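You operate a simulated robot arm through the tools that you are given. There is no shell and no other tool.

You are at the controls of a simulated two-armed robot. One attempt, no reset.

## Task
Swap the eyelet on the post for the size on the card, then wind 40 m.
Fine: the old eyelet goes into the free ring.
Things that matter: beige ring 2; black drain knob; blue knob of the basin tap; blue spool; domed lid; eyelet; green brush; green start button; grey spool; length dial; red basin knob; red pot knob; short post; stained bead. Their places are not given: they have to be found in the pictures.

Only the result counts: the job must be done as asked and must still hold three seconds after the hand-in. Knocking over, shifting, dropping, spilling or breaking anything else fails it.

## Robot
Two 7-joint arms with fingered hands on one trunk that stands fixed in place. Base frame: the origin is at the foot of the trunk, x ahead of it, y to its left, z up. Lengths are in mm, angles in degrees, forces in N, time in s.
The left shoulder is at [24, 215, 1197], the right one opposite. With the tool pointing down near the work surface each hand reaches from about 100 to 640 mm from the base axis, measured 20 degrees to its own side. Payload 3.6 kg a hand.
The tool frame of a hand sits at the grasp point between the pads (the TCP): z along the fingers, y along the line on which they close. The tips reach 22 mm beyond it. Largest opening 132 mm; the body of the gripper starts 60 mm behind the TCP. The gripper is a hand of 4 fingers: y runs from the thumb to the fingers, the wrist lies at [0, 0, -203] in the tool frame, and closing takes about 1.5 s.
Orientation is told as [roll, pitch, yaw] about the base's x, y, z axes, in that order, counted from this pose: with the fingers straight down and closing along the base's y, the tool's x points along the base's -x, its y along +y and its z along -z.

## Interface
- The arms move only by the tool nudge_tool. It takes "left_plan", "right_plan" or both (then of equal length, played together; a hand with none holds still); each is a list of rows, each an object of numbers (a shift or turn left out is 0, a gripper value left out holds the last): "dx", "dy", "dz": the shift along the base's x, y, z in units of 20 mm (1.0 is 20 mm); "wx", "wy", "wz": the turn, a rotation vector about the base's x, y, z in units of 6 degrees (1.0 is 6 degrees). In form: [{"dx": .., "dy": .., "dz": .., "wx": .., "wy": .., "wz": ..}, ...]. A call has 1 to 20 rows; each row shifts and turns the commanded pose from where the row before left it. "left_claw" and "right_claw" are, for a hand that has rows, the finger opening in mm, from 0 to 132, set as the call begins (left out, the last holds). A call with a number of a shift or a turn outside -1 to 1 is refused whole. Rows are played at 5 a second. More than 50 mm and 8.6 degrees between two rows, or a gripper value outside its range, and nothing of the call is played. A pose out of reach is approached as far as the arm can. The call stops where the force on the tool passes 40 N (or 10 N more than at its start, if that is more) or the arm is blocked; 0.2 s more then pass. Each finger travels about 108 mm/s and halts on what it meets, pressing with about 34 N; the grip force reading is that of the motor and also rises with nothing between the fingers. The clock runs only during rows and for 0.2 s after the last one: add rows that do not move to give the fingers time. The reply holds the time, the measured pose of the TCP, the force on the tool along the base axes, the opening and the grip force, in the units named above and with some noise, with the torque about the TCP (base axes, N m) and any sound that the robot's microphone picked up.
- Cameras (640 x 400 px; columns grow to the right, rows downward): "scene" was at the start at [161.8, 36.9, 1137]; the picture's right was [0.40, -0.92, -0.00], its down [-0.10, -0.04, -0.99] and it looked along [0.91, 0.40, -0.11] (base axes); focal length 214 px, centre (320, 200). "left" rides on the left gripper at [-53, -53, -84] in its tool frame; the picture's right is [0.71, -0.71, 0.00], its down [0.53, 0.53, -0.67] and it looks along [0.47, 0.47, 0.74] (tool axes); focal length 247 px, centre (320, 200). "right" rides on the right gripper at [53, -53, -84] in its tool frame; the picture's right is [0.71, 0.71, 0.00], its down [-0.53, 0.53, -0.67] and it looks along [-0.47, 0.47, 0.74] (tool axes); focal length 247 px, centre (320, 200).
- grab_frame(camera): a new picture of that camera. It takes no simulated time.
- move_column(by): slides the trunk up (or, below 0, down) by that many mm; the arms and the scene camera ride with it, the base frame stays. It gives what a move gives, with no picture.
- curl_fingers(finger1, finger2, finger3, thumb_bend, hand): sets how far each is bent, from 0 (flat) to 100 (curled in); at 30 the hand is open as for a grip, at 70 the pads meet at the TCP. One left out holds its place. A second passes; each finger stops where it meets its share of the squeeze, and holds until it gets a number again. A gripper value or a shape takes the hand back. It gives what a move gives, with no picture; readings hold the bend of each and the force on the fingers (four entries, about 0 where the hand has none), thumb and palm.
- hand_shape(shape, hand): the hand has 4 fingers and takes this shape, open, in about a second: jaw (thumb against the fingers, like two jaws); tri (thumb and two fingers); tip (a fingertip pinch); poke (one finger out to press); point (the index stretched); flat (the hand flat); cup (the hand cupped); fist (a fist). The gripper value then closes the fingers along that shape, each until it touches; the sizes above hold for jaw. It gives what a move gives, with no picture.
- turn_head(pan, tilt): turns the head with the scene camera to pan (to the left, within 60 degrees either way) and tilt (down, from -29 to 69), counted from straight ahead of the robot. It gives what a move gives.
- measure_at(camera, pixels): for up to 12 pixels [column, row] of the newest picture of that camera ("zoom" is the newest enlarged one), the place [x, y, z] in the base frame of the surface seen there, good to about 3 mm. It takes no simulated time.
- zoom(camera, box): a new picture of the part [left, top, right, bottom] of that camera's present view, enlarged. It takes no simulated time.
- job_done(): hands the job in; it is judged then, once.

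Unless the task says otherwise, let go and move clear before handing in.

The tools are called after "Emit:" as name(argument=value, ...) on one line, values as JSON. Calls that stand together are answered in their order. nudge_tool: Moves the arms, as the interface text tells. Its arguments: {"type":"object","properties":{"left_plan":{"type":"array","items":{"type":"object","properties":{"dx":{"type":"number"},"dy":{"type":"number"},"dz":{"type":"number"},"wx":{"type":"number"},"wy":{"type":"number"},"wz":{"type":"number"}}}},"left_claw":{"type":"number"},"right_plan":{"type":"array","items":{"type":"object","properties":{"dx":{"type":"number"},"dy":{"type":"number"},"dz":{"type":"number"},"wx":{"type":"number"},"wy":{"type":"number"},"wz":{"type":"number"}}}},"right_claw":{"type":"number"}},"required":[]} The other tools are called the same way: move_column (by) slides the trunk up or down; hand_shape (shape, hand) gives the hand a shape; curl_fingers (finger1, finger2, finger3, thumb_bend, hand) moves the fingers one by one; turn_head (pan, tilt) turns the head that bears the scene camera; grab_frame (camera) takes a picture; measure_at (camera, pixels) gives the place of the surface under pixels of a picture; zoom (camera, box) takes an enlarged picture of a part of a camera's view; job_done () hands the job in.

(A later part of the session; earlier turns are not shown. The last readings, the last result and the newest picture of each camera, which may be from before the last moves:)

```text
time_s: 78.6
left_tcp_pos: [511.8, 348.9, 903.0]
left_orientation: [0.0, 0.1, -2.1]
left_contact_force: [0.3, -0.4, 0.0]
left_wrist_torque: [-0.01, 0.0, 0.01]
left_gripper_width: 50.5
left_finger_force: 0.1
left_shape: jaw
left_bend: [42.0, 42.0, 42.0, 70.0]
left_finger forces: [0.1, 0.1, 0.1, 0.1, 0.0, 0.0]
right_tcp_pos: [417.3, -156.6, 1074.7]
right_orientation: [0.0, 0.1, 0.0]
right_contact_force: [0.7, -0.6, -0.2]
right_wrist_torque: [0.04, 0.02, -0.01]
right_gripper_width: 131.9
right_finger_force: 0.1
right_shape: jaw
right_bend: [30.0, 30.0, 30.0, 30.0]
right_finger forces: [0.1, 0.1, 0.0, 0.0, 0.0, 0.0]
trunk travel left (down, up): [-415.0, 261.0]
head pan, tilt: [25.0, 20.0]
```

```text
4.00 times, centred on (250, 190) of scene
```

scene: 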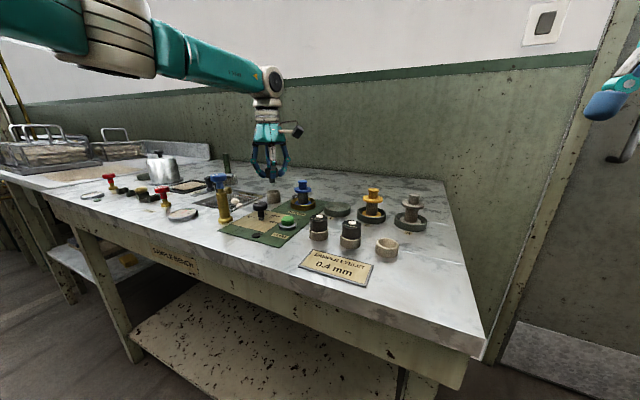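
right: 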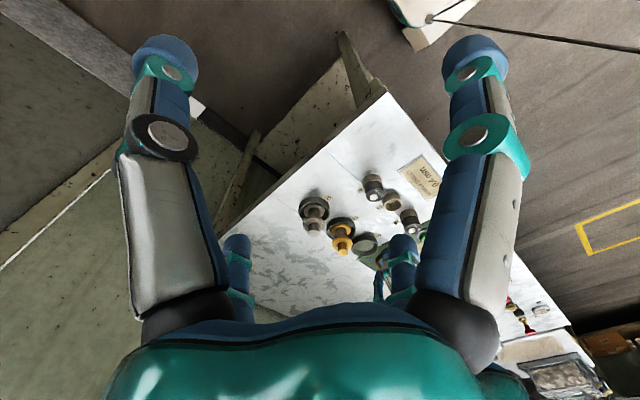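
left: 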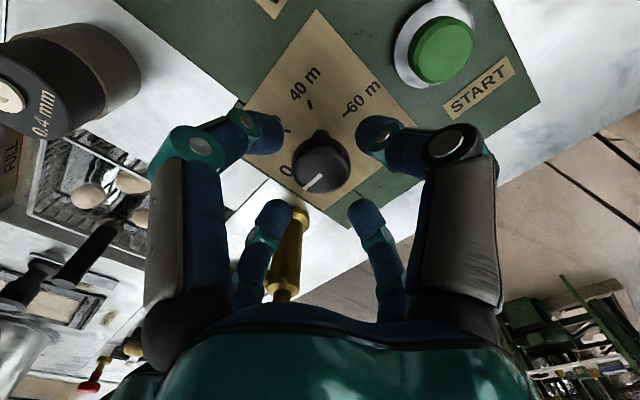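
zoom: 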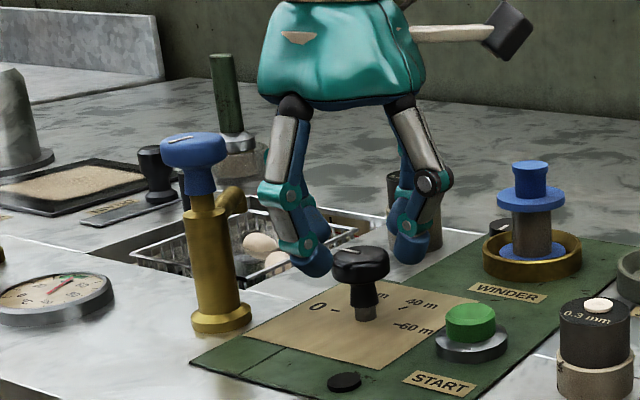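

The knob is centred between the fingertips and the tap is clear in the scene view. I'll descend the last 9 mm and close on the knob.

Emit:
nudge_tool(left_plan=[{"dz": -0.25}, {"dz": -0.2}, {}])

Emit:
zoom(camera="scene", box=[200, 140, 300, 240])

Emit:
nudge_tool(left_plan=[{}, {}, {}, {}, {}, {}, {}], left_claw=20)

Emit:
grab_frame(camera="left")

Emit:
zoom(camera="scene", box=[200, 140, 300, 240])

```text
time_s: 79.4
left_tcp_pos: [511.5, 349.5, 896.3]
left_orientation: [0.0, 0.0, -2.1]
left_contact_force: [0.2, 0.6, -0.4]
left_wrist_torque: [0.0, 0.03, 0.0]
left_gripper_width: 50.3
left_finger_force: 0.0
left_shape: jaw
left_bend: [42.0, 42.0, 42.0, 70.0]
left_finger forces: [0.0, 0.0, 0.1, 0.1, 0.0, 0.0]
right_tcp_pos: [416.0, -156.6, 1076.1]
right_orientation: [0.0, 0.1, -0.1]
right_contact_force: [0.6, 0.0, -0.1]
right_wrist_torque: [-0.03, 0.01, -0.01]
right_gripper_width: 131.8
right_finger_force: 0.1
right_shape: jaw
right_bend: [30.0, 30.0, 30.0, 30.0]
right_finger forces: [0.0, 0.0, 0.0, 0.1, 0.1, 0.1]
trunk travel left (down, up): [-415.0, 261.0]
head pan, tilt: [25.0, 20.0]
```

```text
4.00 times, centred on (250, 190) of scene
```

zoom: 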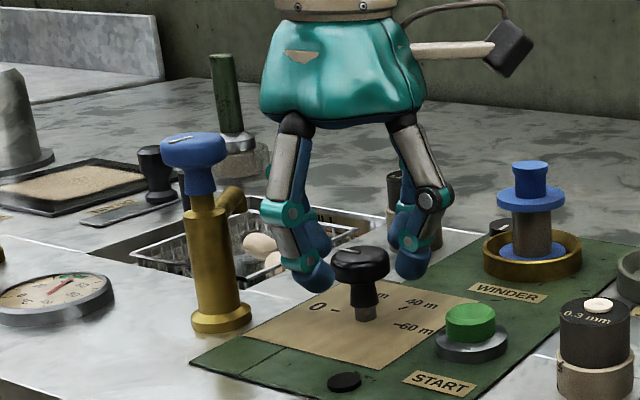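

```text
time_s: 81.0
left_tcp_pos: [510.9, 348.6, 895.0]
left_orientation: [0.1, 0.0, -2.1]
left_contact_force: [0.9, -2.7, 0.0]
left_wrist_torque: [-0.01, 0.03, 0.0]
left_gripper_width: 21.5
left_finger_force: 33.8
left_shape: jaw
left_bend: [76.0, 76.0, 76.0, 70.0]
left_finger forces: [28.8, 30.7, 30.9, 0.0, 30.3, 0.0]
right_tcp_pos: [417.3, -156.7, 1074.6]
right_orientation: [0.0, 0.0, 0.0]
right_contact_force: [-0.1, 0.0, 0.8]
right_wrist_torque: [0.01, 0.01, 0.01]
right_gripper_width: 131.8
right_finger_force: 0.0
right_shape: jaw
right_bend: [30.0, 30.0, 30.0, 30.0]
right_finger forces: [0.1, 0.0, 0.0, 0.0, 0.0, 0.1]
trunk travel left (down, up): [-415.0, 261.0]
head pan, tilt: [25.0, 20.0]
```

```text
taken
```

left: 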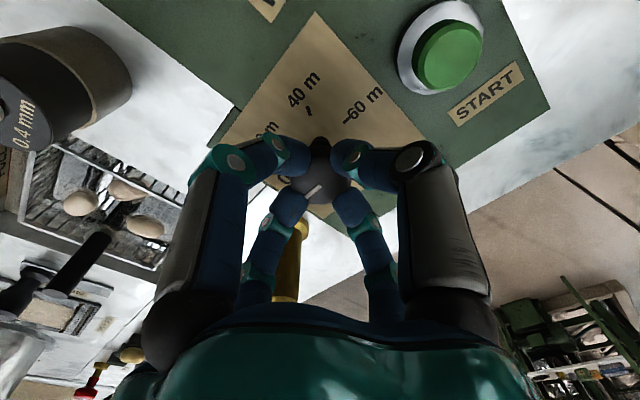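

```text
4.00 times, centred on (250, 190) of scene
```

zoom: 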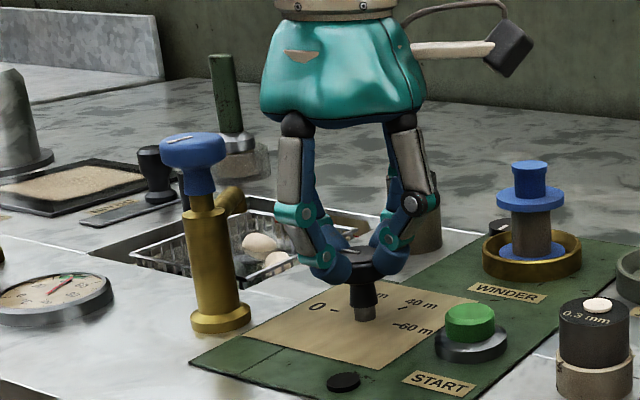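

The knob is gripped with about 30 N per finger. I'll turn −40° now, watching torque.

Emit:
nudge_tool(left_plan=[{"dy": -0.025, "wz": -0.8}, {"wz": -0.98}, {"wz": -0.98}, {"wz": -0.98}, {"wz": -0.98}, {"wz": -0.98}, {"wz": -0.967}, {}])

Emit:
grab_frame(camera="left")

Emit:
zoom(camera="scene", box=[200, 140, 300, 240])

```text
time_s: 82.8
left_tcp_pos: [511.8, 347.5, 895.7]
left_orientation: [-0.2, 0.1, -42.2]
left_contact_force: [-9.5, -4.6, -1.2]
left_wrist_torque: [-0.05, 0.23, 0.01]
left_gripper_width: 21.5
left_finger_force: 33.9
left_shape: jaw
left_bend: [76.0, 76.0, 76.0, 70.0]
left_finger forces: [28.4, 29.6, 33.2, 0.0, 33.2, 0.0]
right_tcp_pos: [415.2, -156.2, 1075.3]
right_orientation: [0.0, 0.1, 0.0]
right_contact_force: [0.4, 0.6, -0.1]
right_wrist_torque: [0.0, 0.02, -0.02]
right_gripper_width: 132.2
right_finger_force: 0.0
right_shape: jaw
right_bend: [30.0, 30.0, 30.0, 30.0]
right_finger forces: [0.1, 0.0, 0.1, 0.0, 0.0, 0.0]
trunk travel left (down, up): [-415.0, 261.0]
head pan, tilt: [25.0, 20.0]
```

```text
taken
```

left: 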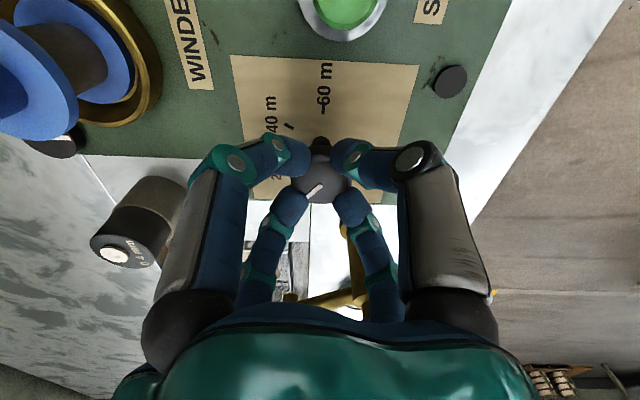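

```text
4.00 times, centred on (250, 190) of scene
```

zoom: 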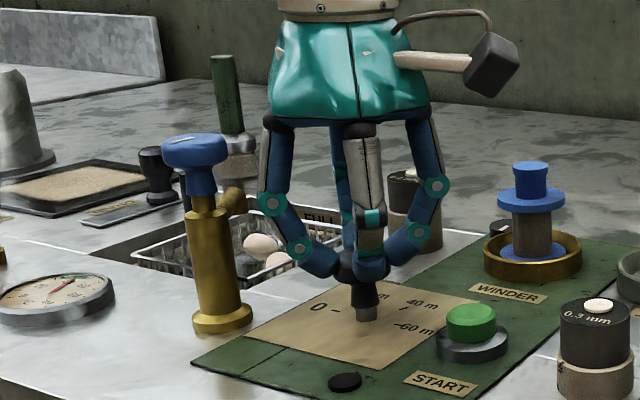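

The knob turned with the hand, and a side force of (−9.5, −4.6) N shows the axis is slightly toward −x, −y. I'll relieve this with a small shift before opening.

Emit:
nudge_tool(left_plan=[{"dx": -0.04, "dy": -0.02}, {}])

```text
time_s: 83.4
left_tcp_pos: [509.9, 347.7, 895.2]
left_orientation: [0.0, 0.1, -42.2]
left_contact_force: [-6.0, -4.7, -4.6]
left_wrist_torque: [-0.05, 0.15, 0.02]
left_gripper_width: 21.2
left_finger_force: 34.1
left_shape: jaw
left_bend: [76.0, 76.0, 76.0, 70.0]
left_finger forces: [28.4, 30.6, 32.3, 0.0, 31.6, 0.0]
right_tcp_pos: [415.4, -156.7, 1074.4]
right_orientation: [0.0, 0.0, 0.0]
right_contact_force: [-0.1, -0.8, 0.2]
right_wrist_torque: [0.0, 0.03, 0.0]
right_gripper_width: 132.1
right_finger_force: 0.0
right_shape: jaw
right_bend: [30.0, 30.0, 30.0, 30.0]
right_finger forces: [0.0, 0.1, 0.1, 0.0, 0.0, 0.0]
trunk travel left (down, up): [-415.0, 261.0]
head pan, tilt: [25.0, 20.0]
```

Emit:
nudge_tool(left_plan=[{"dx": -0.06, "dy": -0.05}, {}])

```text
time_s: 84.0
left_tcp_pos: [510.5, 347.4, 895.1]
left_orientation: [-0.1, -0.1, -42.0]
left_contact_force: [-2.3, -0.5, -3.8]
left_wrist_torque: [0.03, 0.09, 0.01]
left_gripper_width: 21.1
left_finger_force: 34.4
left_shape: jaw
left_bend: [76.0, 76.0, 76.0, 70.0]
left_finger forces: [28.2, 32.3, 31.9, 0.0, 29.7, 0.0]
right_tcp_pos: [416.7, -156.3, 1074.9]
right_orientation: [0.1, 0.1, 0.0]
right_contact_force: [0.0, -0.2, 0.3]
right_wrist_torque: [0.01, 0.0, 0.02]
right_gripper_width: 131.7
right_finger_force: 0.1
right_shape: jaw
right_bend: [30.0, 30.0, 30.0, 30.0]
right_finger forces: [0.0, 0.1, 0.0, 0.0, 0.0, 0.1]
trunk travel left (down, up): [-415.0, 261.0]
head pan, tilt: [25.0, 20.0]
```

The side force is mostly relieved. I'll open to 50 mm, check the pointer, then rotate the open hand back +40°.

Emit:
nudge_tool(left_plan=[{}, {}, {}, {}], left_claw=50)

Emit:
zoom(camera="left", box=[250, 90, 390, 230])

Emit:
nudge_tool(left_plan=[{"wz": 0.8}, {"wz": 0.98}, {"wz": 0.98}, {"wz": 0.98}, {"wz": 0.98}, {"wz": 0.98}, {"wz": 0.967}, {}])

Emit:
zoom(camera="left", box=[250, 90, 390, 230])

Emit:
zoom(camera="scene", box=[200, 140, 300, 240])

```text
time_s: 85.0
left_tcp_pos: [511.1, 346.6, 896.9]
left_orientation: [0.0, 0.0, -42.0]
left_contact_force: [-0.1, -0.7, -0.2]
left_wrist_torque: [0.02, -0.01, -0.02]
left_gripper_width: 49.8
left_finger_force: 0.1
left_shape: jaw
left_bend: [43.0, 43.0, 43.0, 70.0]
left_finger forces: [0.0, 0.0, 0.0, 0.1, 0.0, 0.1]
right_tcp_pos: [416.5, -156.3, 1074.9]
right_orientation: [0.0, 0.0, 0.0]
right_contact_force: [0.6, 0.0, 0.5]
right_wrist_torque: [-0.05, -0.04, 0.03]
right_gripper_width: 131.6
right_finger_force: 0.0
right_shape: jaw
right_bend: [30.0, 30.0, 30.0, 30.0]
right_finger forces: [0.0, 0.0, 0.0, 0.1, 0.0, 0.0]
trunk travel left (down, up): [-415.0, 261.0]
head pan, tilt: [25.0, 20.0]
```

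```text
2.86 times, centred on (320, 160) of left
```

zoom: 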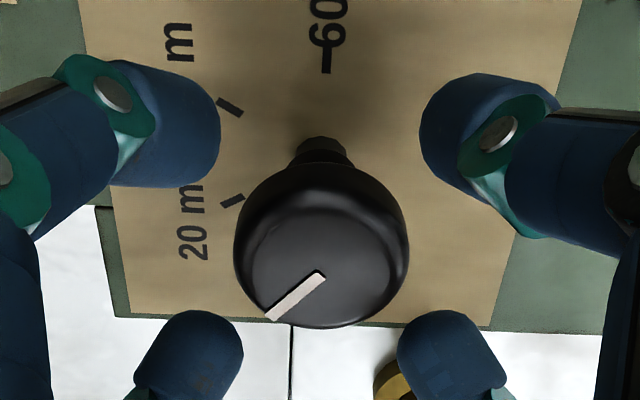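

```text
time_s: 86.8
left_tcp_pos: [510.7, 348.0, 894.5]
left_orientation: [-0.1, 0.1, -2.0]
left_contact_force: [0.2, -0.4, 0.4]
left_wrist_torque: [0.02, -0.01, 0.0]
left_gripper_width: 49.7
left_finger_force: 0.1
left_shape: jaw
left_bend: [43.0, 43.0, 43.0, 70.0]
left_finger forces: [0.1, 0.1, 0.0, 0.1, 0.0, 0.1]
right_tcp_pos: [415.3, -156.2, 1074.3]
right_orientation: [0.1, 0.1, 0.1]
right_contact_force: [-0.1, 0.2, -0.1]
right_wrist_torque: [0.0, -0.01, 0.01]
right_gripper_width: 131.8
right_finger_force: 0.0
right_shape: jaw
right_bend: [30.0, 30.0, 30.0, 30.0]
right_finger forces: [0.1, 0.0, 0.0, 0.1, 0.1, 0.0]
trunk travel left (down, up): [-415.0, 261.0]
head pan, tilt: [25.0, 20.0]
```

```text
2.86 times, centred on (320, 160) of left
```

zoom: 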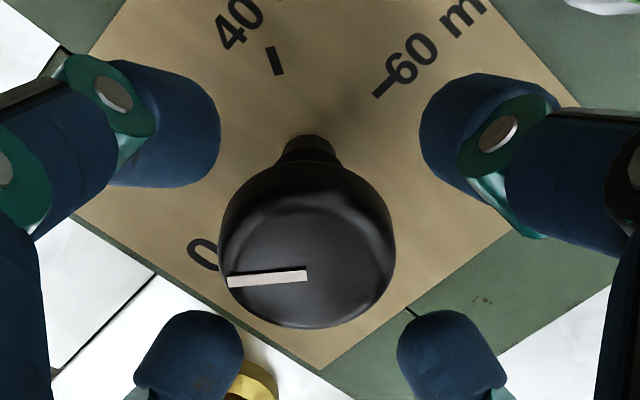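

```text
4.00 times, centred on (250, 190) of scene
```

zoom: 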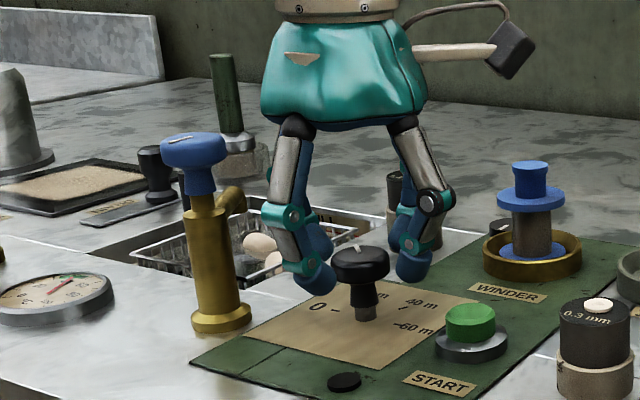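

The pointer has turned about 40° from 0. The hand's closing centre needs a small shift between the two yaws, so I'll re-centre (+1.8, +1.6) mm and grip again.

Emit:
nudge_tool(left_plan=[{"dx": 0.09, "dy": 0.08}, {}])

Emit:
nudge_tool(left_plan=[{}, {}, {}, {}, {}, {}], left_claw=20)

Emit:
zoom(camera="left", box=[250, 90, 390, 230])

```text
time_s: 87.4
left_tcp_pos: [510.9, 348.7, 895.7]
left_orientation: [0.0, 0.1, -2.1]
left_contact_force: [0.4, 0.7, 0.6]
left_wrist_torque: [-0.01, -0.01, 0.0]
left_gripper_width: 49.6
left_finger_force: 0.1
left_shape: jaw
left_bend: [43.0, 43.0, 43.0, 70.0]
left_finger forces: [0.0, 0.1, 0.1, 0.1, 0.0, 0.0]
right_tcp_pos: [415.2, -155.8, 1073.7]
right_orientation: [0.1, 0.2, 0.0]
right_contact_force: [-0.1, -0.3, -0.5]
right_wrist_torque: [-0.04, -0.04, -0.03]
right_gripper_width: 131.9
right_finger_force: 0.0
right_shape: jaw
right_bend: [30.0, 30.0, 30.0, 30.0]
right_finger forces: [0.0, 0.0, 0.1, 0.0, 0.0, 0.0]
trunk travel left (down, up): [-415.0, 261.0]
head pan, tilt: [25.0, 20.0]
```

```text
time_s: 88.8
left_tcp_pos: [513.2, 348.5, 895.4]
left_orientation: [0.0, 0.0, -2.1]
left_contact_force: [1.6, -2.7, 1.5]
left_wrist_torque: [-0.07, 0.06, 0.02]
left_gripper_width: 21.2
left_finger_force: 33.8
left_shape: jaw
left_bend: [76.0, 76.0, 76.0, 70.0]
left_finger forces: [28.7, 30.8, 31.1, 0.0, 30.0, 0.1]
right_tcp_pos: [416.9, -156.5, 1074.9]
right_orientation: [0.0, 0.0, -0.1]
right_contact_force: [-1.2, 0.8, -0.2]
right_wrist_torque: [0.0, 0.0, 0.0]
right_gripper_width: 131.7
right_finger_force: 0.0
right_shape: jaw
right_bend: [30.0, 30.0, 30.0, 30.0]
right_finger forces: [0.0, 0.1, 0.1, 0.1, 0.0, 0.0]
trunk travel left (down, up): [-415.0, 261.0]
head pan, tilt: [25.0, 20.0]
```

```text
2.86 times, centred on (320, 160) of left
```

zoom: 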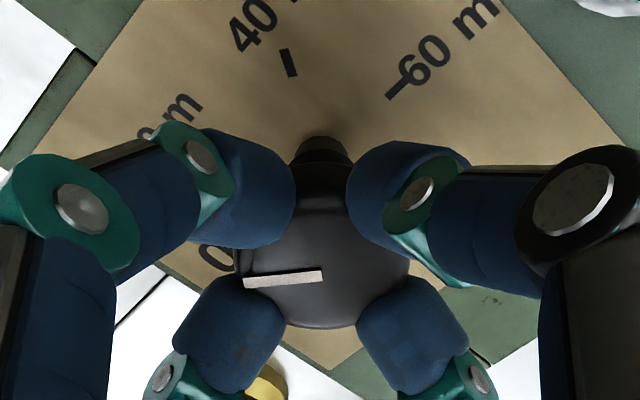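

The grip is balanced with the pointer 40° on. I'll turn another −40° with a small compensating shift.

Emit:
nudge_tool(left_plan=[{"dx": -0.013, "dy": -0.013, "wz": -0.8}, {"dx": -0.013, "dy": -0.013, "wz": -0.98}, {"dx": -0.013, "dy": -0.013, "wz": -0.98}, {"dx": -0.013, "dy": -0.013, "wz": -0.98}, {"dx": -0.013, "dy": -0.013, "wz": -0.98}, {"dx": -0.013, "dy": -0.013, "wz": -0.98}, {"dx": -0.013, "dy": -0.013, "wz": -0.967}, {}])

Emit:
zoom(camera="left", box=[250, 90, 390, 230])

```text
time_s: 90.6
left_tcp_pos: [509.9, 346.2, 895.7]
left_orientation: [0.0, 0.0, -42.1]
left_contact_force: [5.8, 2.9, 4.2]
left_wrist_torque: [0.09, -0.1, 0.04]
left_gripper_width: 21.2
left_finger_force: 33.3
left_shape: jaw
left_bend: [76.0, 76.0, 76.0, 70.0]
left_finger forces: [28.4, 34.0, 31.3, 0.0, 29.5, 0.0]
right_tcp_pos: [416.2, -157.3, 1075.5]
right_orientation: [0.0, 0.1, 0.0]
right_contact_force: [-0.6, -0.6, -0.1]
right_wrist_torque: [0.0, 0.01, -0.01]
right_gripper_width: 131.9
right_finger_force: 0.0
right_shape: jaw
right_bend: [30.0, 30.0, 30.0, 30.0]
right_finger forces: [0.1, 0.0, 0.0, 0.0, 0.0, 0.0]
trunk travel left (down, up): [-415.0, 261.0]
head pan, tilt: [25.0, 20.0]
```

```text
2.86 times, centred on (320, 160) of left
```

zoom: 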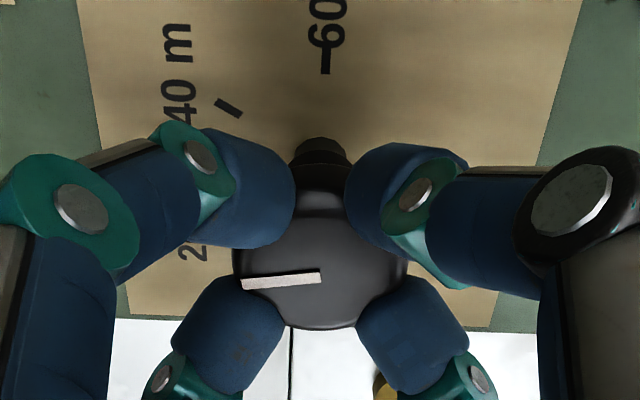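

The pointer now reads about 80° past 0 (pointing left, between 20 and 40 m). I'll open, rotate back +40° to the same grip position, and close for the third stroke.

Emit:
nudge_tool(left_plan=[{"dx": 0.04, "dy": 0.03}, {}])

Emit:
nudge_tool(left_plan=[{}, {}, {}, {}], left_claw=50)

Emit:
zoom(camera="left", box=[250, 90, 390, 230])

Emit:
nudge_tool(left_plan=[{"dx": 0.007, "dy": 0.009, "wz": 0.8}, {"dx": 0.007, "dy": 0.009, "wz": 0.98}, {"dx": 0.007, "dy": 0.009, "wz": 0.98}, {"dx": 0.007, "dy": 0.009, "wz": 0.98}, {"dx": 0.007, "dy": 0.009, "wz": 0.98}, {"dx": 0.007, "dy": 0.009, "wz": 0.98}, {"dx": 0.007, "dy": 0.009, "wz": 0.967}, {}])

Emit:
zoom(camera="left", box=[250, 90, 390, 230])

```text
time_s: 91.2
left_tcp_pos: [511.1, 346.8, 895.6]
left_orientation: [0.0, 0.0, -42.1]
left_contact_force: [3.8, 2.6, 6.2]
left_wrist_torque: [0.09, -0.03, -0.03]
left_gripper_width: 21.1
left_finger_force: 34.4
left_shape: jaw
left_bend: [76.0, 76.0, 76.0, 70.0]
left_finger forces: [28.5, 33.8, 32.1, 0.0, 30.3, 0.0]
right_tcp_pos: [415.5, -156.2, 1075.3]
right_orientation: [-0.1, 0.1, 0.0]
right_contact_force: [-0.5, 0.3, 0.0]
right_wrist_torque: [-0.03, 0.0, 0.02]
right_gripper_width: 132.0
right_finger_force: 0.1
right_shape: jaw
right_bend: [30.0, 30.0, 30.0, 30.0]
right_finger forces: [0.0, 0.0, 0.0, 0.0, 0.0, 0.2]
trunk travel left (down, up): [-415.0, 261.0]
head pan, tilt: [25.0, 20.0]
```

```text
time_s: 92.2
left_tcp_pos: [509.6, 346.5, 895.2]
left_orientation: [-0.2, 0.0, -42.1]
left_contact_force: [-0.7, 0.2, 0.5]
left_wrist_torque: [-0.02, -0.02, 0.03]
left_gripper_width: 49.9
left_finger_force: 0.0
left_shape: jaw
left_bend: [43.0, 43.0, 43.0, 70.0]
left_finger forces: [0.0, 0.1, 0.1, 0.0, 0.1, 0.0]
right_tcp_pos: [417.2, -157.0, 1073.4]
right_orientation: [0.0, 0.1, 0.1]
right_contact_force: [-0.2, -0.1, 1.2]
right_wrist_torque: [-0.02, 0.04, 0.01]
right_gripper_width: 131.8
right_finger_force: 0.2
right_shape: jaw
right_bend: [30.0, 30.0, 30.0, 30.0]
right_finger forces: [0.1, 0.1, 0.0, 0.0, 0.0, 0.0]
trunk travel left (down, up): [-415.0, 261.0]
head pan, tilt: [25.0, 20.0]
```

```text
2.86 times, centred on (320, 160) of left
```

zoom: 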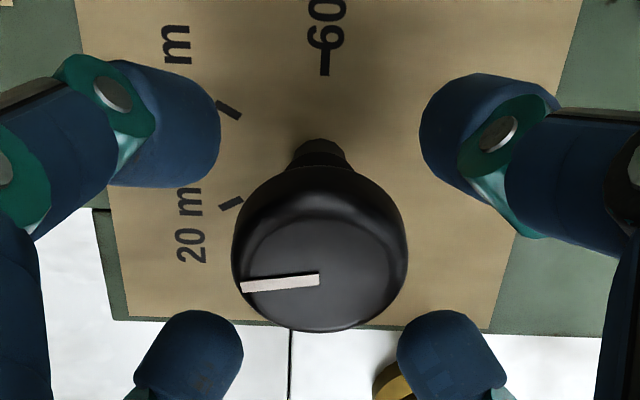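

```text
time_s: 94.0
left_tcp_pos: [510.1, 349.4, 895.0]
left_orientation: [0.0, 0.1, -2.0]
left_contact_force: [0.1, -0.3, -1.1]
left_wrist_torque: [0.0, 0.02, 0.03]
left_gripper_width: 49.6
left_finger_force: 0.0
left_shape: jaw
left_bend: [43.0, 43.0, 43.0, 70.0]
left_finger forces: [0.0, 0.1, 0.0, 0.0, 0.0, 0.1]
right_tcp_pos: [416.4, -156.3, 1075.2]
right_orientation: [0.0, 0.1, -0.1]
right_contact_force: [-1.0, 0.2, 0.1]
right_wrist_torque: [0.02, -0.02, 0.02]
right_gripper_width: 132.1
right_finger_force: 0.1
right_shape: jaw
right_bend: [30.0, 30.0, 30.0, 30.0]
right_finger forces: [0.0, 0.0, 0.0, 0.0, 0.0, 0.0]
trunk travel left (down, up): [-415.0, 261.0]
head pan, tilt: [25.0, 20.0]
```

```text
2.86 times, centred on (320, 160) of left
```

zoom: 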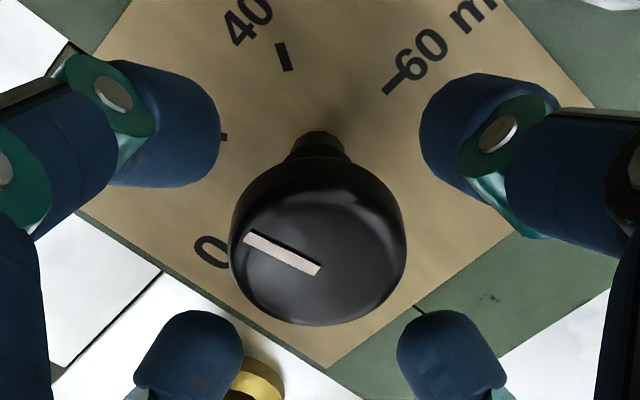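

The pointer is about 80° from 0. I'll grip again and make the third −40° stroke.

Emit:
nudge_tool(left_plan=[{}, {}, {}, {}, {}, {}], left_claw=20)

Emit:
nudge_tool(left_plan=[{"dx": -0.007, "dy": -0.007, "wz": -0.8}, {"dx": -0.007, "dy": -0.007, "wz": -0.98}, {"dx": -0.007, "dy": -0.007, "wz": -0.98}, {"dx": -0.007, "dy": -0.007, "wz": -0.98}, {"dx": -0.007, "dy": -0.007, "wz": -0.98}, {"dx": -0.007, "dy": -0.007, "wz": -0.98}, {"dx": -0.007, "dy": -0.007, "wz": -0.967}, {}])

Emit:
zoom(camera="left", box=[250, 90, 390, 230])

```text
time_s: 95.4
left_tcp_pos: [511.0, 348.9, 895.0]
left_orientation: [0.0, 0.0, -2.1]
left_contact_force: [0.1, 0.6, 0.7]
left_wrist_torque: [-0.01, 0.02, 0.02]
left_gripper_width: 21.7
left_finger_force: 34.1
left_shape: jaw
left_bend: [76.0, 76.0, 76.0, 70.0]
left_finger forces: [29.7, 30.6, 30.1, 0.0, 30.5, 0.0]
right_tcp_pos: [415.6, -156.5, 1074.3]
right_orientation: [0.0, 0.1, 0.0]
right_contact_force: [-0.1, -0.4, 0.8]
right_wrist_torque: [-0.03, 0.01, 0.01]
right_gripper_width: 131.8
right_finger_force: 0.0
right_shape: jaw
right_bend: [30.0, 30.0, 30.0, 30.0]
right_finger forces: [0.0, 0.1, 0.0, 0.0, 0.0, 0.0]
trunk travel left (down, up): [-415.0, 261.0]
head pan, tilt: [25.0, 20.0]
```

```text
time_s: 97.2
left_tcp_pos: [510.1, 348.9, 893.8]
left_orientation: [-0.1, 0.0, -42.1]
left_contact_force: [-2.1, 5.7, 1.3]
left_wrist_torque: [0.11, 0.07, 0.01]
left_gripper_width: 21.4
left_finger_force: 34.1
left_shape: jaw
left_bend: [76.0, 76.0, 76.0, 70.0]
left_finger forces: [29.3, 31.4, 31.8, 0.0, 30.4, 0.1]
right_tcp_pos: [415.6, -156.5, 1074.6]
right_orientation: [0.0, 0.0, 0.1]
right_contact_force: [-0.2, -0.4, -0.1]
right_wrist_torque: [0.0, 0.01, -0.03]
right_gripper_width: 132.1
right_finger_force: 0.2
right_shape: jaw
right_bend: [30.0, 30.0, 30.0, 30.0]
right_finger forces: [0.0, 0.0, 0.1, 0.1, 0.1, 0.1]
trunk travel left (down, up): [-415.0, 261.0]
head pan, tilt: [25.0, 20.0]
```

```text
2.86 times, centred on (320, 160) of left
```

zoom: 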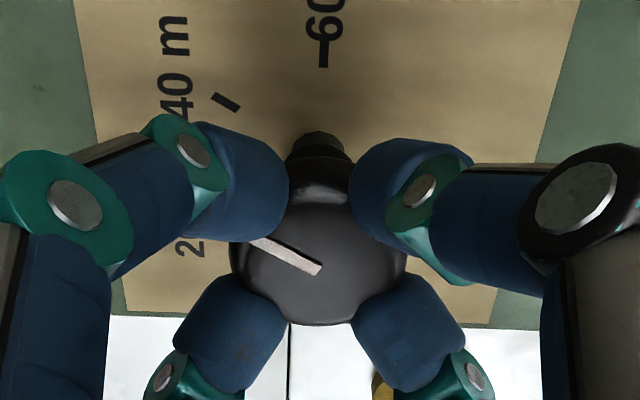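

The pointer now shows about 32° above horizontal in the image, consistent with 120° from 0, that is 40 m. I'll open, rise straight up and verify from above.

Emit:
nudge_tool(left_plan=[{"dy": 0.03}, {}])

Emit:
nudge_tool(left_plan=[{}, {}, {}, {}], left_claw=52)

Emit:
nudge_tool(left_plan=[{"dz": 0.5}, {"dz": 0.8}, {"dz": 0.9}, {"dz": 0.9}, {"dz": 0.9}, {"dz": 0.9}, {}])

Emit:
grab_frame(camera="left")

Emit:
zoom(camera="left", box=[270, 60, 370, 160])

Emit:
zoom(camera="scene", box=[220, 185, 310, 255])

```text
time_s: 97.8
left_tcp_pos: [509.0, 349.3, 895.2]
left_orientation: [-0.1, 0.1, -42.0]
left_contact_force: [-2.8, 3.9, 1.6]
left_wrist_torque: [0.09, 0.09, 0.0]
left_gripper_width: 21.2
left_finger_force: 33.8
left_shape: jaw
left_bend: [76.0, 76.0, 76.0, 70.0]
left_finger forces: [29.4, 31.0, 31.7, 0.0, 30.8, 0.0]
right_tcp_pos: [416.2, -156.0, 1075.6]
right_orientation: [0.1, 0.0, 0.0]
right_contact_force: [0.6, 0.9, -0.4]
right_wrist_torque: [-0.03, -0.05, 0.0]
right_gripper_width: 132.0
right_finger_force: 0.1
right_shape: jaw
right_bend: [30.0, 30.0, 30.0, 30.0]
right_finger forces: [0.0, 0.1, 0.1, 0.1, 0.0, 0.0]
trunk travel left (down, up): [-415.0, 261.0]
head pan, tilt: [25.0, 20.0]
```

```text
time_s: 98.8
left_tcp_pos: [510.4, 349.2, 894.7]
left_orientation: [0.0, 0.0, -42.0]
left_contact_force: [-0.1, 0.1, 0.1]
left_wrist_torque: [-0.01, 0.03, 0.02]
left_gripper_width: 51.6
left_finger_force: 0.0
left_shape: jaw
left_bend: [42.0, 42.0, 42.0, 70.0]
left_finger forces: [0.1, 0.1, 0.1, 0.1, 0.0, 0.0]
right_tcp_pos: [416.1, -156.8, 1075.6]
right_orientation: [0.0, 0.1, -0.1]
right_contact_force: [0.0, -0.2, 0.1]
right_wrist_torque: [-0.01, 0.02, 0.0]
right_gripper_width: 131.7
right_finger_force: 0.0
right_shape: jaw
right_bend: [30.0, 30.0, 30.0, 30.0]
right_finger forces: [0.0, 0.1, 0.1, 0.0, 0.1, 0.1]
trunk travel left (down, up): [-415.0, 261.0]
head pan, tilt: [25.0, 20.0]
```

```text
time_s: 100.4
left_tcp_pos: [510.7, 348.7, 993.7]
left_orientation: [-0.1, 0.0, -42.1]
left_contact_force: [0.2, 0.0, 0.0]
left_wrist_torque: [0.01, 0.05, 0.0]
left_gripper_width: 51.7
left_finger_force: 0.0
left_shape: jaw
left_bend: [42.0, 42.0, 42.0, 70.0]
left_finger forces: [0.1, 0.0, 0.1, 0.0, 0.0, 0.0]
right_tcp_pos: [417.2, -156.9, 1074.8]
right_orientation: [0.0, 0.1, -0.1]
right_contact_force: [-0.2, -0.7, 1.1]
right_wrist_torque: [0.0, -0.03, 0.0]
right_gripper_width: 131.9
right_finger_force: 0.0
right_shape: jaw
right_bend: [30.0, 30.0, 30.0, 30.0]
right_finger forces: [0.1, 0.1, 0.1, 0.0, 0.0, 0.1]
trunk travel left (down, up): [-415.0, 261.0]
head pan, tilt: [25.0, 20.0]
```

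```text
taken
```

left: 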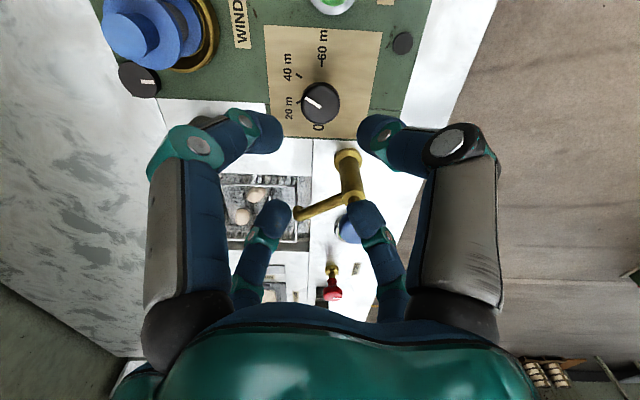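

```text
4.00 times, centred on (320, 110) of left
```

zoom: 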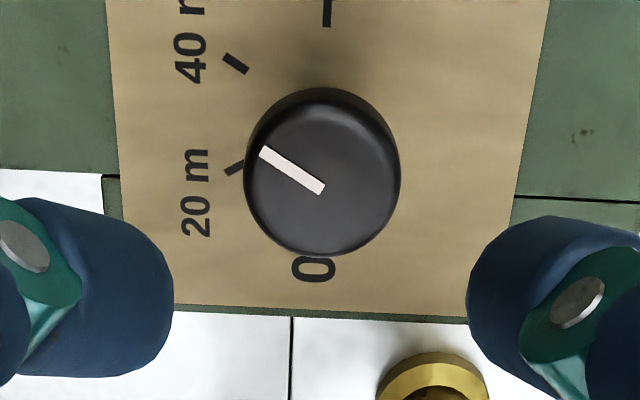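

```text
5.71 times, centred on (265, 220) of scene
```

zoom: 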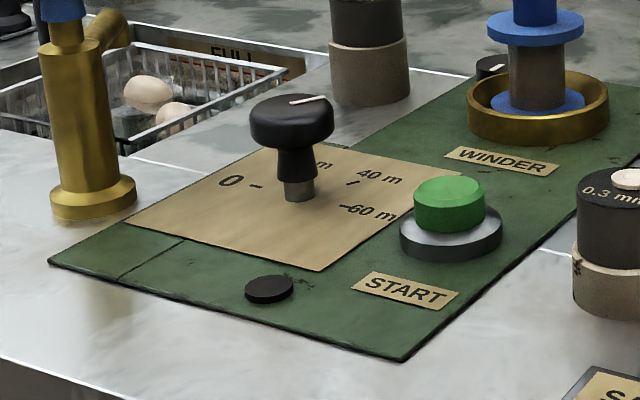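

The pointer line is parallel to the 40 m tick (slope 0.61 versus 0.60), so the dial reads 40 m. Next I'll move over the green start button to locate its centre.

Emit:
nudge_tool(left_plan=[{"dx": -0.1, "dy": -0.94}, {"dx": -0.1, "dy": -0.94}, {"dx": -0.1, "dy": -0.94}, {"dx": -0.1, "dy": -0.93}, {}, {}])

Emit:
grab_frame(camera="left")

Emit:
zoom(camera="left", box=[270, 60, 370, 160])

```text
time_s: 101.8
left_tcp_pos: [502.6, 273.7, 993.2]
left_orientation: [0.0, 0.0, -42.2]
left_contact_force: [-0.3, -1.3, 0.9]
left_wrist_torque: [0.02, 0.0, -0.01]
left_gripper_width: 51.8
left_finger_force: 0.0
left_shape: jaw
left_bend: [42.0, 42.0, 42.0, 70.0]
left_finger forces: [0.0, 0.0, 0.1, 0.1, 0.1, 0.1]
right_tcp_pos: [416.3, -156.0, 1074.5]
right_orientation: [0.0, 0.1, 0.0]
right_contact_force: [0.4, -0.2, 0.1]
right_wrist_torque: [0.02, 0.01, 0.04]
right_gripper_width: 132.0
right_finger_force: 0.1
right_shape: jaw
right_bend: [30.0, 30.0, 30.0, 30.0]
right_finger forces: [0.0, 0.0, 0.0, 0.1, 0.0, 0.0]
trunk travel left (down, up): [-415.0, 261.0]
head pan, tilt: [25.0, 20.0]
```

```text
taken
```

left: 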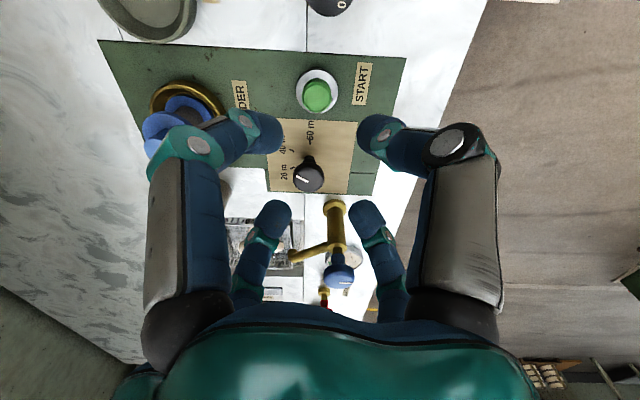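

```text
4.00 times, centred on (320, 110) of left
```

zoom: 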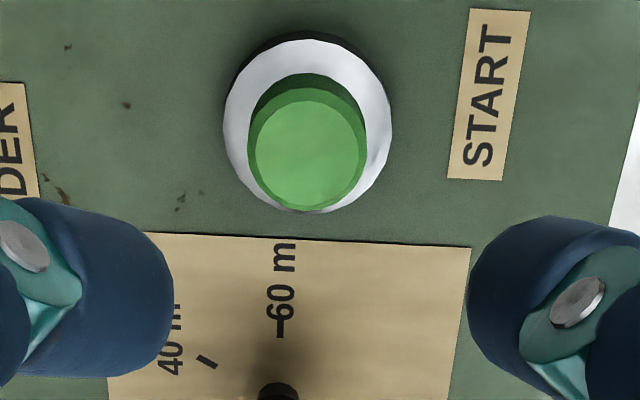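

The button's top face is at zoom (307,150). I'll measure it and then align.

Emit:
measure_at(camera="zoom", pixels=[[307, 150], [252, 150], [362, 150], [307, 96], [307, 205], [270, 110], [345, 110], [270, 190], [345, 190], [232, 120], [382, 140], [307, 45]])

```text
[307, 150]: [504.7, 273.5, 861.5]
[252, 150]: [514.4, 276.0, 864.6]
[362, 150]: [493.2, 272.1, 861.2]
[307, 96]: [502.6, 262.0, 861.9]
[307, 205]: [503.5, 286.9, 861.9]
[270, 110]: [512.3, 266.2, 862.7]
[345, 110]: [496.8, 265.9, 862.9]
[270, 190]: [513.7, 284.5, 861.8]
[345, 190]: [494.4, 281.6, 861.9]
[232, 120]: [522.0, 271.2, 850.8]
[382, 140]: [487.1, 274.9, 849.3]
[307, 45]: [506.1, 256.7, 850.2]
```

The button's centre is at about (504.6, 273.4) with its top at z≈862. I'll close the fingers into one blunt tip, align, and lower to z≈895.

Emit:
nudge_tool(left_plan=[{"dx": 0.1, "dy": -0.02}, {}, {}, {}, {}, {}], left_claw=0)

Emit:
grab_frame(camera="left")

Emit:
zoom(camera="left", box=[250, 70, 390, 230])

Emit:
zoom(camera="scene", box=[240, 100, 360, 240])

```text
time_s: 103.2
left_tcp_pos: [504.7, 272.3, 993.8]
left_orientation: [0.0, 0.0, -42.0]
left_contact_force: [0.2, 1.2, -0.2]
left_wrist_torque: [0.02, -0.03, 0.02]
left_gripper_width: 0.0
left_finger_force: 34.2
left_shape: jaw
left_bend: [70.0, 70.0, 70.0, 70.0]
left_finger forces: [0.1, 0.0, 0.1, 0.0, 0.0, 0.1]
right_tcp_pos: [416.0, -156.0, 1075.3]
right_orientation: [0.0, 0.0, 0.0]
right_contact_force: [-0.2, 0.0, -0.4]
right_wrist_torque: [-0.01, -0.02, -0.03]
right_gripper_width: 131.8
right_finger_force: 0.1
right_shape: jaw
right_bend: [30.0, 30.0, 30.0, 30.0]
right_finger forces: [0.0, 0.0, 0.1, 0.1, 0.1, 0.1]
trunk travel left (down, up): [-415.0, 261.0]
head pan, tilt: [25.0, 20.0]
```

```text
taken
```

left: 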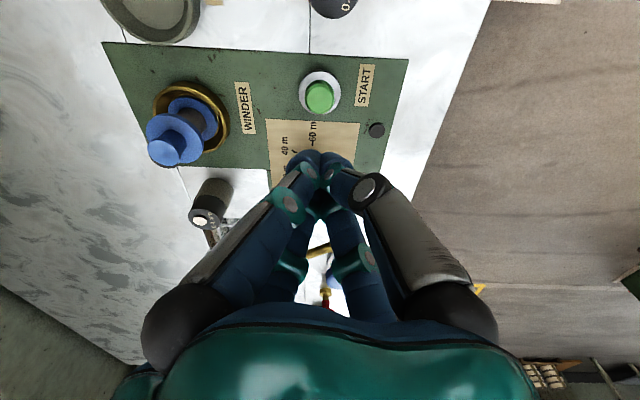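

```text
2.50 times, centred on (320, 150) of left
```

zoom: 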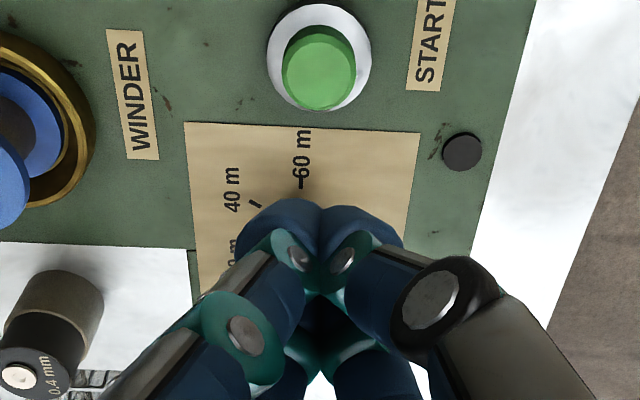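

```text
2.86 times, centred on (300, 170) of scene
```

zoom: 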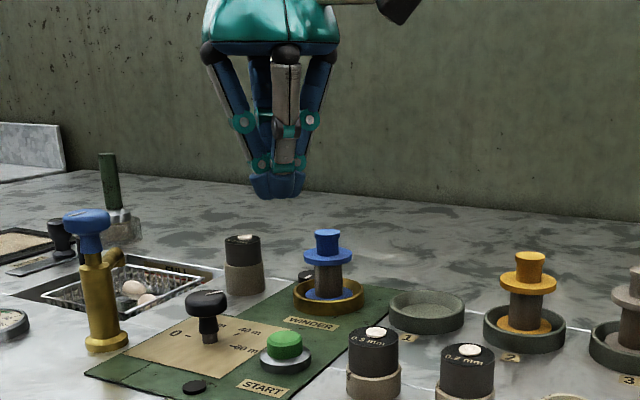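

The fingertips meet on the hand's axis and the button is aligned below at (319, 97). I'll descend to about 9 mm above it.

Emit:
nudge_tool(left_plan=[{"dz": -0.9}, {"dz": -0.9}, {"dz": -0.9}, {"dz": -0.9}, {"dz": -0.9}, {"dz": -0.5}, {}])

Emit:
grab_frame(camera="left")

Emit:
zoom(camera="scene", box=[250, 150, 350, 250])

```text
time_s: 104.8
left_tcp_pos: [504.7, 273.6, 893.4]
left_orientation: [0.0, 0.0, -42.1]
left_contact_force: [-0.5, 0.1, -0.1]
left_wrist_torque: [-0.01, -0.01, 0.0]
left_gripper_width: 0.0
left_finger_force: 33.7
left_shape: jaw
left_bend: [70.0, 70.0, 70.0, 70.0]
left_finger forces: [0.1, 0.0, 0.1, 0.1, 0.0, 0.0]
right_tcp_pos: [415.3, -156.2, 1074.2]
right_orientation: [0.0, 0.0, 0.0]
right_contact_force: [0.0, 0.0, -0.9]
right_wrist_torque: [0.01, -0.01, 0.0]
right_gripper_width: 131.8
right_finger_force: 0.1
right_shape: jaw
right_bend: [30.0, 30.0, 30.0, 30.0]
right_finger forces: [0.0, 0.0, 0.0, 0.0, 0.1, 0.0]
trunk travel left (down, up): [-415.0, 261.0]
head pan, tilt: [25.0, 20.0]
```

```text
taken
```

left: 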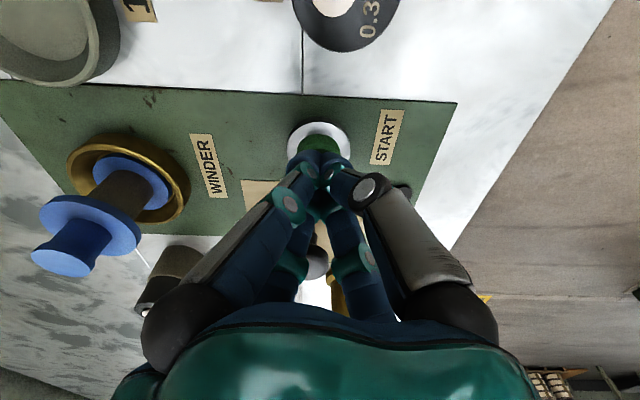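

```text
4.00 times, centred on (300, 200) of scene
```

zoom: 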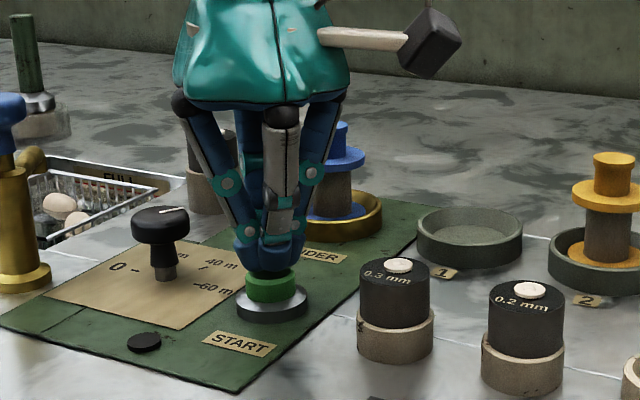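

The tips are right over the button. I'll press in small steps, watching the force and sound.

Emit:
nudge_tool(left_plan=[{"dz": -0.1}, {"dz": -0.1}, {"dz": -0.1}, {"dz": -0.1}, {}])

```text
time_s: 106.0
left_tcp_pos: [503.9, 272.9, 886.0]
left_orientation: [0.0, 0.0, -42.1]
left_contact_force: [-0.1, -0.3, 2.3]
left_wrist_torque: [-0.03, -0.01, -0.01]
left_gripper_width: 0.1
left_finger_force: 34.0
left_shape: jaw
left_bend: [70.0, 70.0, 70.0, 70.0]
left_finger forces: [0.0, 0.0, 0.0, 0.1, 0.1, 0.0]
right_tcp_pos: [416.6, -157.1, 1075.1]
right_orientation: [0.1, 0.1, -0.1]
right_contact_force: [-0.2, 0.0, 0.1]
right_wrist_torque: [0.0, 0.01, -0.03]
right_gripper_width: 132.0
right_finger_force: 0.0
right_shape: jaw
right_bend: [30.0, 30.0, 30.0, 30.0]
right_finger forces: [0.0, 0.0, 0.1, 0.0, 0.1, 0.0]
trunk travel left (down, up): [-415.0, 261.0]
head pan, tilt: [25.0, 20.0]
heard: click
```

A click was heard at 2.3 N. I'll lift off and listen and look for the winder running.

Emit:
nudge_tool(left_plan=[{"dz": 0.3}, {"dz": 0.5}, {"dz": 0.8}, {"dz": 0.9}, {"dz": 0.9}, {"dz": 0.9}, {"dz": 0.7}, {}])

Emit:
grab_frame(camera="left")

Emit:
zoom(camera="scene", box=[220, 160, 340, 260])

```text
time_s: 107.8
left_tcp_pos: [505.0, 273.7, 986.0]
left_orientation: [-0.1, 0.2, -42.1]
left_contact_force: [-0.8, 0.8, -0.5]
left_wrist_torque: [-0.01, 0.02, 0.01]
left_gripper_width: 0.1
left_finger_force: 33.5
left_shape: jaw
left_bend: [70.0, 70.0, 70.0, 70.0]
left_finger forces: [0.1, 0.1, 0.0, 0.1, 0.0, 0.0]
right_tcp_pos: [417.4, -156.0, 1073.5]
right_orientation: [0.0, 0.1, 0.0]
right_contact_force: [1.0, -0.1, -0.2]
right_wrist_torque: [0.0, -0.02, 0.0]
right_gripper_width: 132.0
right_finger_force: 0.1
right_shape: jaw
right_bend: [30.0, 30.0, 30.0, 30.0]
right_finger forces: [0.0, 0.0, 0.0, 0.1, 0.0, 0.0]
trunk travel left (down, up): [-415.0, 261.0]
head pan, tilt: [25.0, 20.0]
```

```text
taken
```

left: 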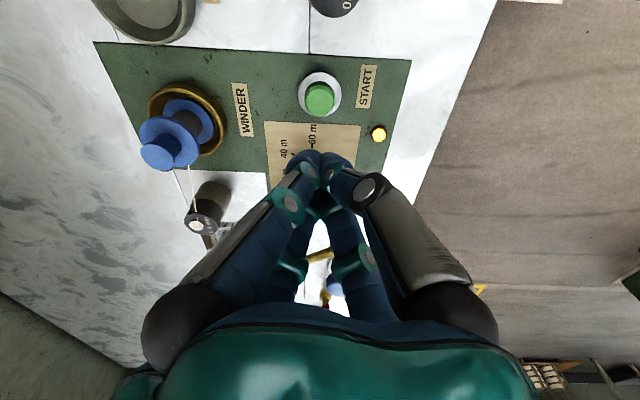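

```text
4.00 times, centred on (280, 210) of scene
```

zoom: 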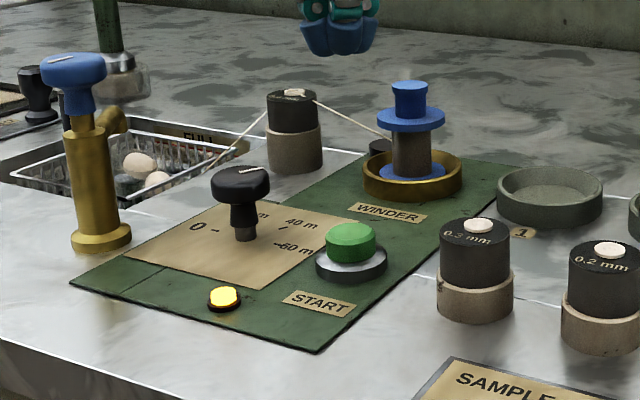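

The lamp is lit and the thread now runs from the basin through the 0.4 mm eyelet to the spool, so the winder is running. I'll move the hand back clear and wait for it to finish.

Emit:
nudge_tool(left_plan=[{"dx": -0.7, "dz": 0.7}, {"dx": -0.7, "dz": 0.7}, {"dx": -0.7, "dz": 0.7}, {"dx": -0.7, "dz": 0.7}, {"dx": -0.7, "dz": 0.7}, {"dx": -0.7, "dz": 0.3}, {"dx": -0.7}, {"dx": -0.7}, {}, {}, {}, {}, {}, {}, {}, {}, {}, {}, {}, {}])

Emit:
zoom(camera="scene", box=[220, 160, 340, 260])

```text
time_s: 112.0
left_tcp_pos: [391.4, 273.1, 1060.6]
left_orientation: [0.0, 0.0, -42.1]
left_contact_force: [0.0, 0.7, 0.2]
left_wrist_torque: [0.03, 0.01, 0.01]
left_gripper_width: 0.0
left_finger_force: 33.9
left_shape: jaw
left_bend: [70.0, 70.0, 70.0, 70.0]
left_finger forces: [0.0, 0.0, 0.1, 0.0, 0.1, 0.0]
right_tcp_pos: [416.5, -156.7, 1074.5]
right_orientation: [0.0, 0.1, 0.0]
right_contact_force: [-0.5, 0.1, -0.5]
right_wrist_torque: [0.03, 0.01, 0.01]
right_gripper_width: 132.0
right_finger_force: 0.1
right_shape: jaw
right_bend: [30.0, 30.0, 30.0, 30.0]
right_finger forces: [0.0, 0.0, 0.0, 0.1, 0.1, 0.0]
trunk travel left (down, up): [-415.0, 261.0]
head pan, tilt: [25.0, 20.0]
```

```text
4.00 times, centred on (280, 210) of scene
```

zoom: 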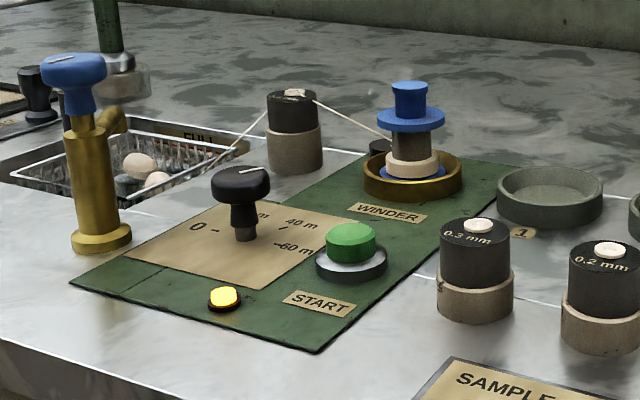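

The spool is filling with thread and the lamp is still lit. I'll keep waiting without touching anything.

Emit:
nudge_tool(left_plan=[{}, {}, {}, {}, {}, {}, {}, {}, {}, {}, {}, {}, {}, {}, {}, {}, {}, {}, {}, {}])

Emit:
zoom(camera="scene", box=[220, 160, 340, 260])

```text
time_s: 116.2
left_tcp_pos: [391.6, 271.9, 1061.2]
left_orientation: [0.0, 0.0, -42.0]
left_contact_force: [0.0, 0.4, -1.3]
left_wrist_torque: [-0.01, 0.01, 0.0]
left_gripper_width: 0.0
left_finger_force: 34.0
left_shape: jaw
left_bend: [70.0, 70.0, 70.0, 70.0]
left_finger forces: [0.0, 0.1, 0.1, 0.1, 0.0, 0.0]
right_tcp_pos: [416.7, -155.8, 1074.5]
right_orientation: [0.0, 0.0, -0.1]
right_contact_force: [0.2, 0.5, -0.4]
right_wrist_torque: [-0.03, 0.04, 0.0]
right_gripper_width: 131.9
right_finger_force: 0.1
right_shape: jaw
right_bend: [30.0, 30.0, 30.0, 30.0]
right_finger forces: [0.0, 0.1, 0.0, 0.0, 0.1, 0.1]
trunk travel left (down, up): [-415.0, 261.0]
head pan, tilt: [25.0, 20.0]
```

```text
4.00 times, centred on (280, 210) of scene
```

zoom: 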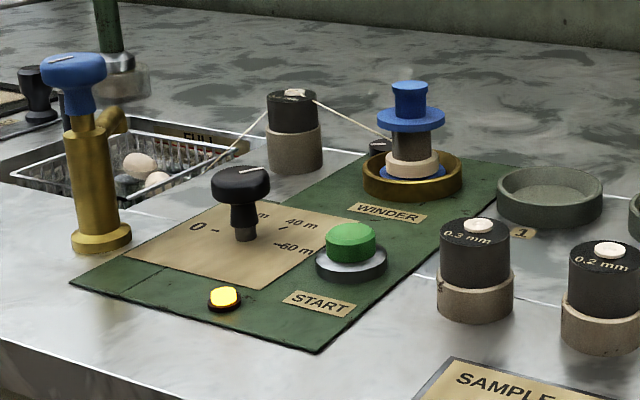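

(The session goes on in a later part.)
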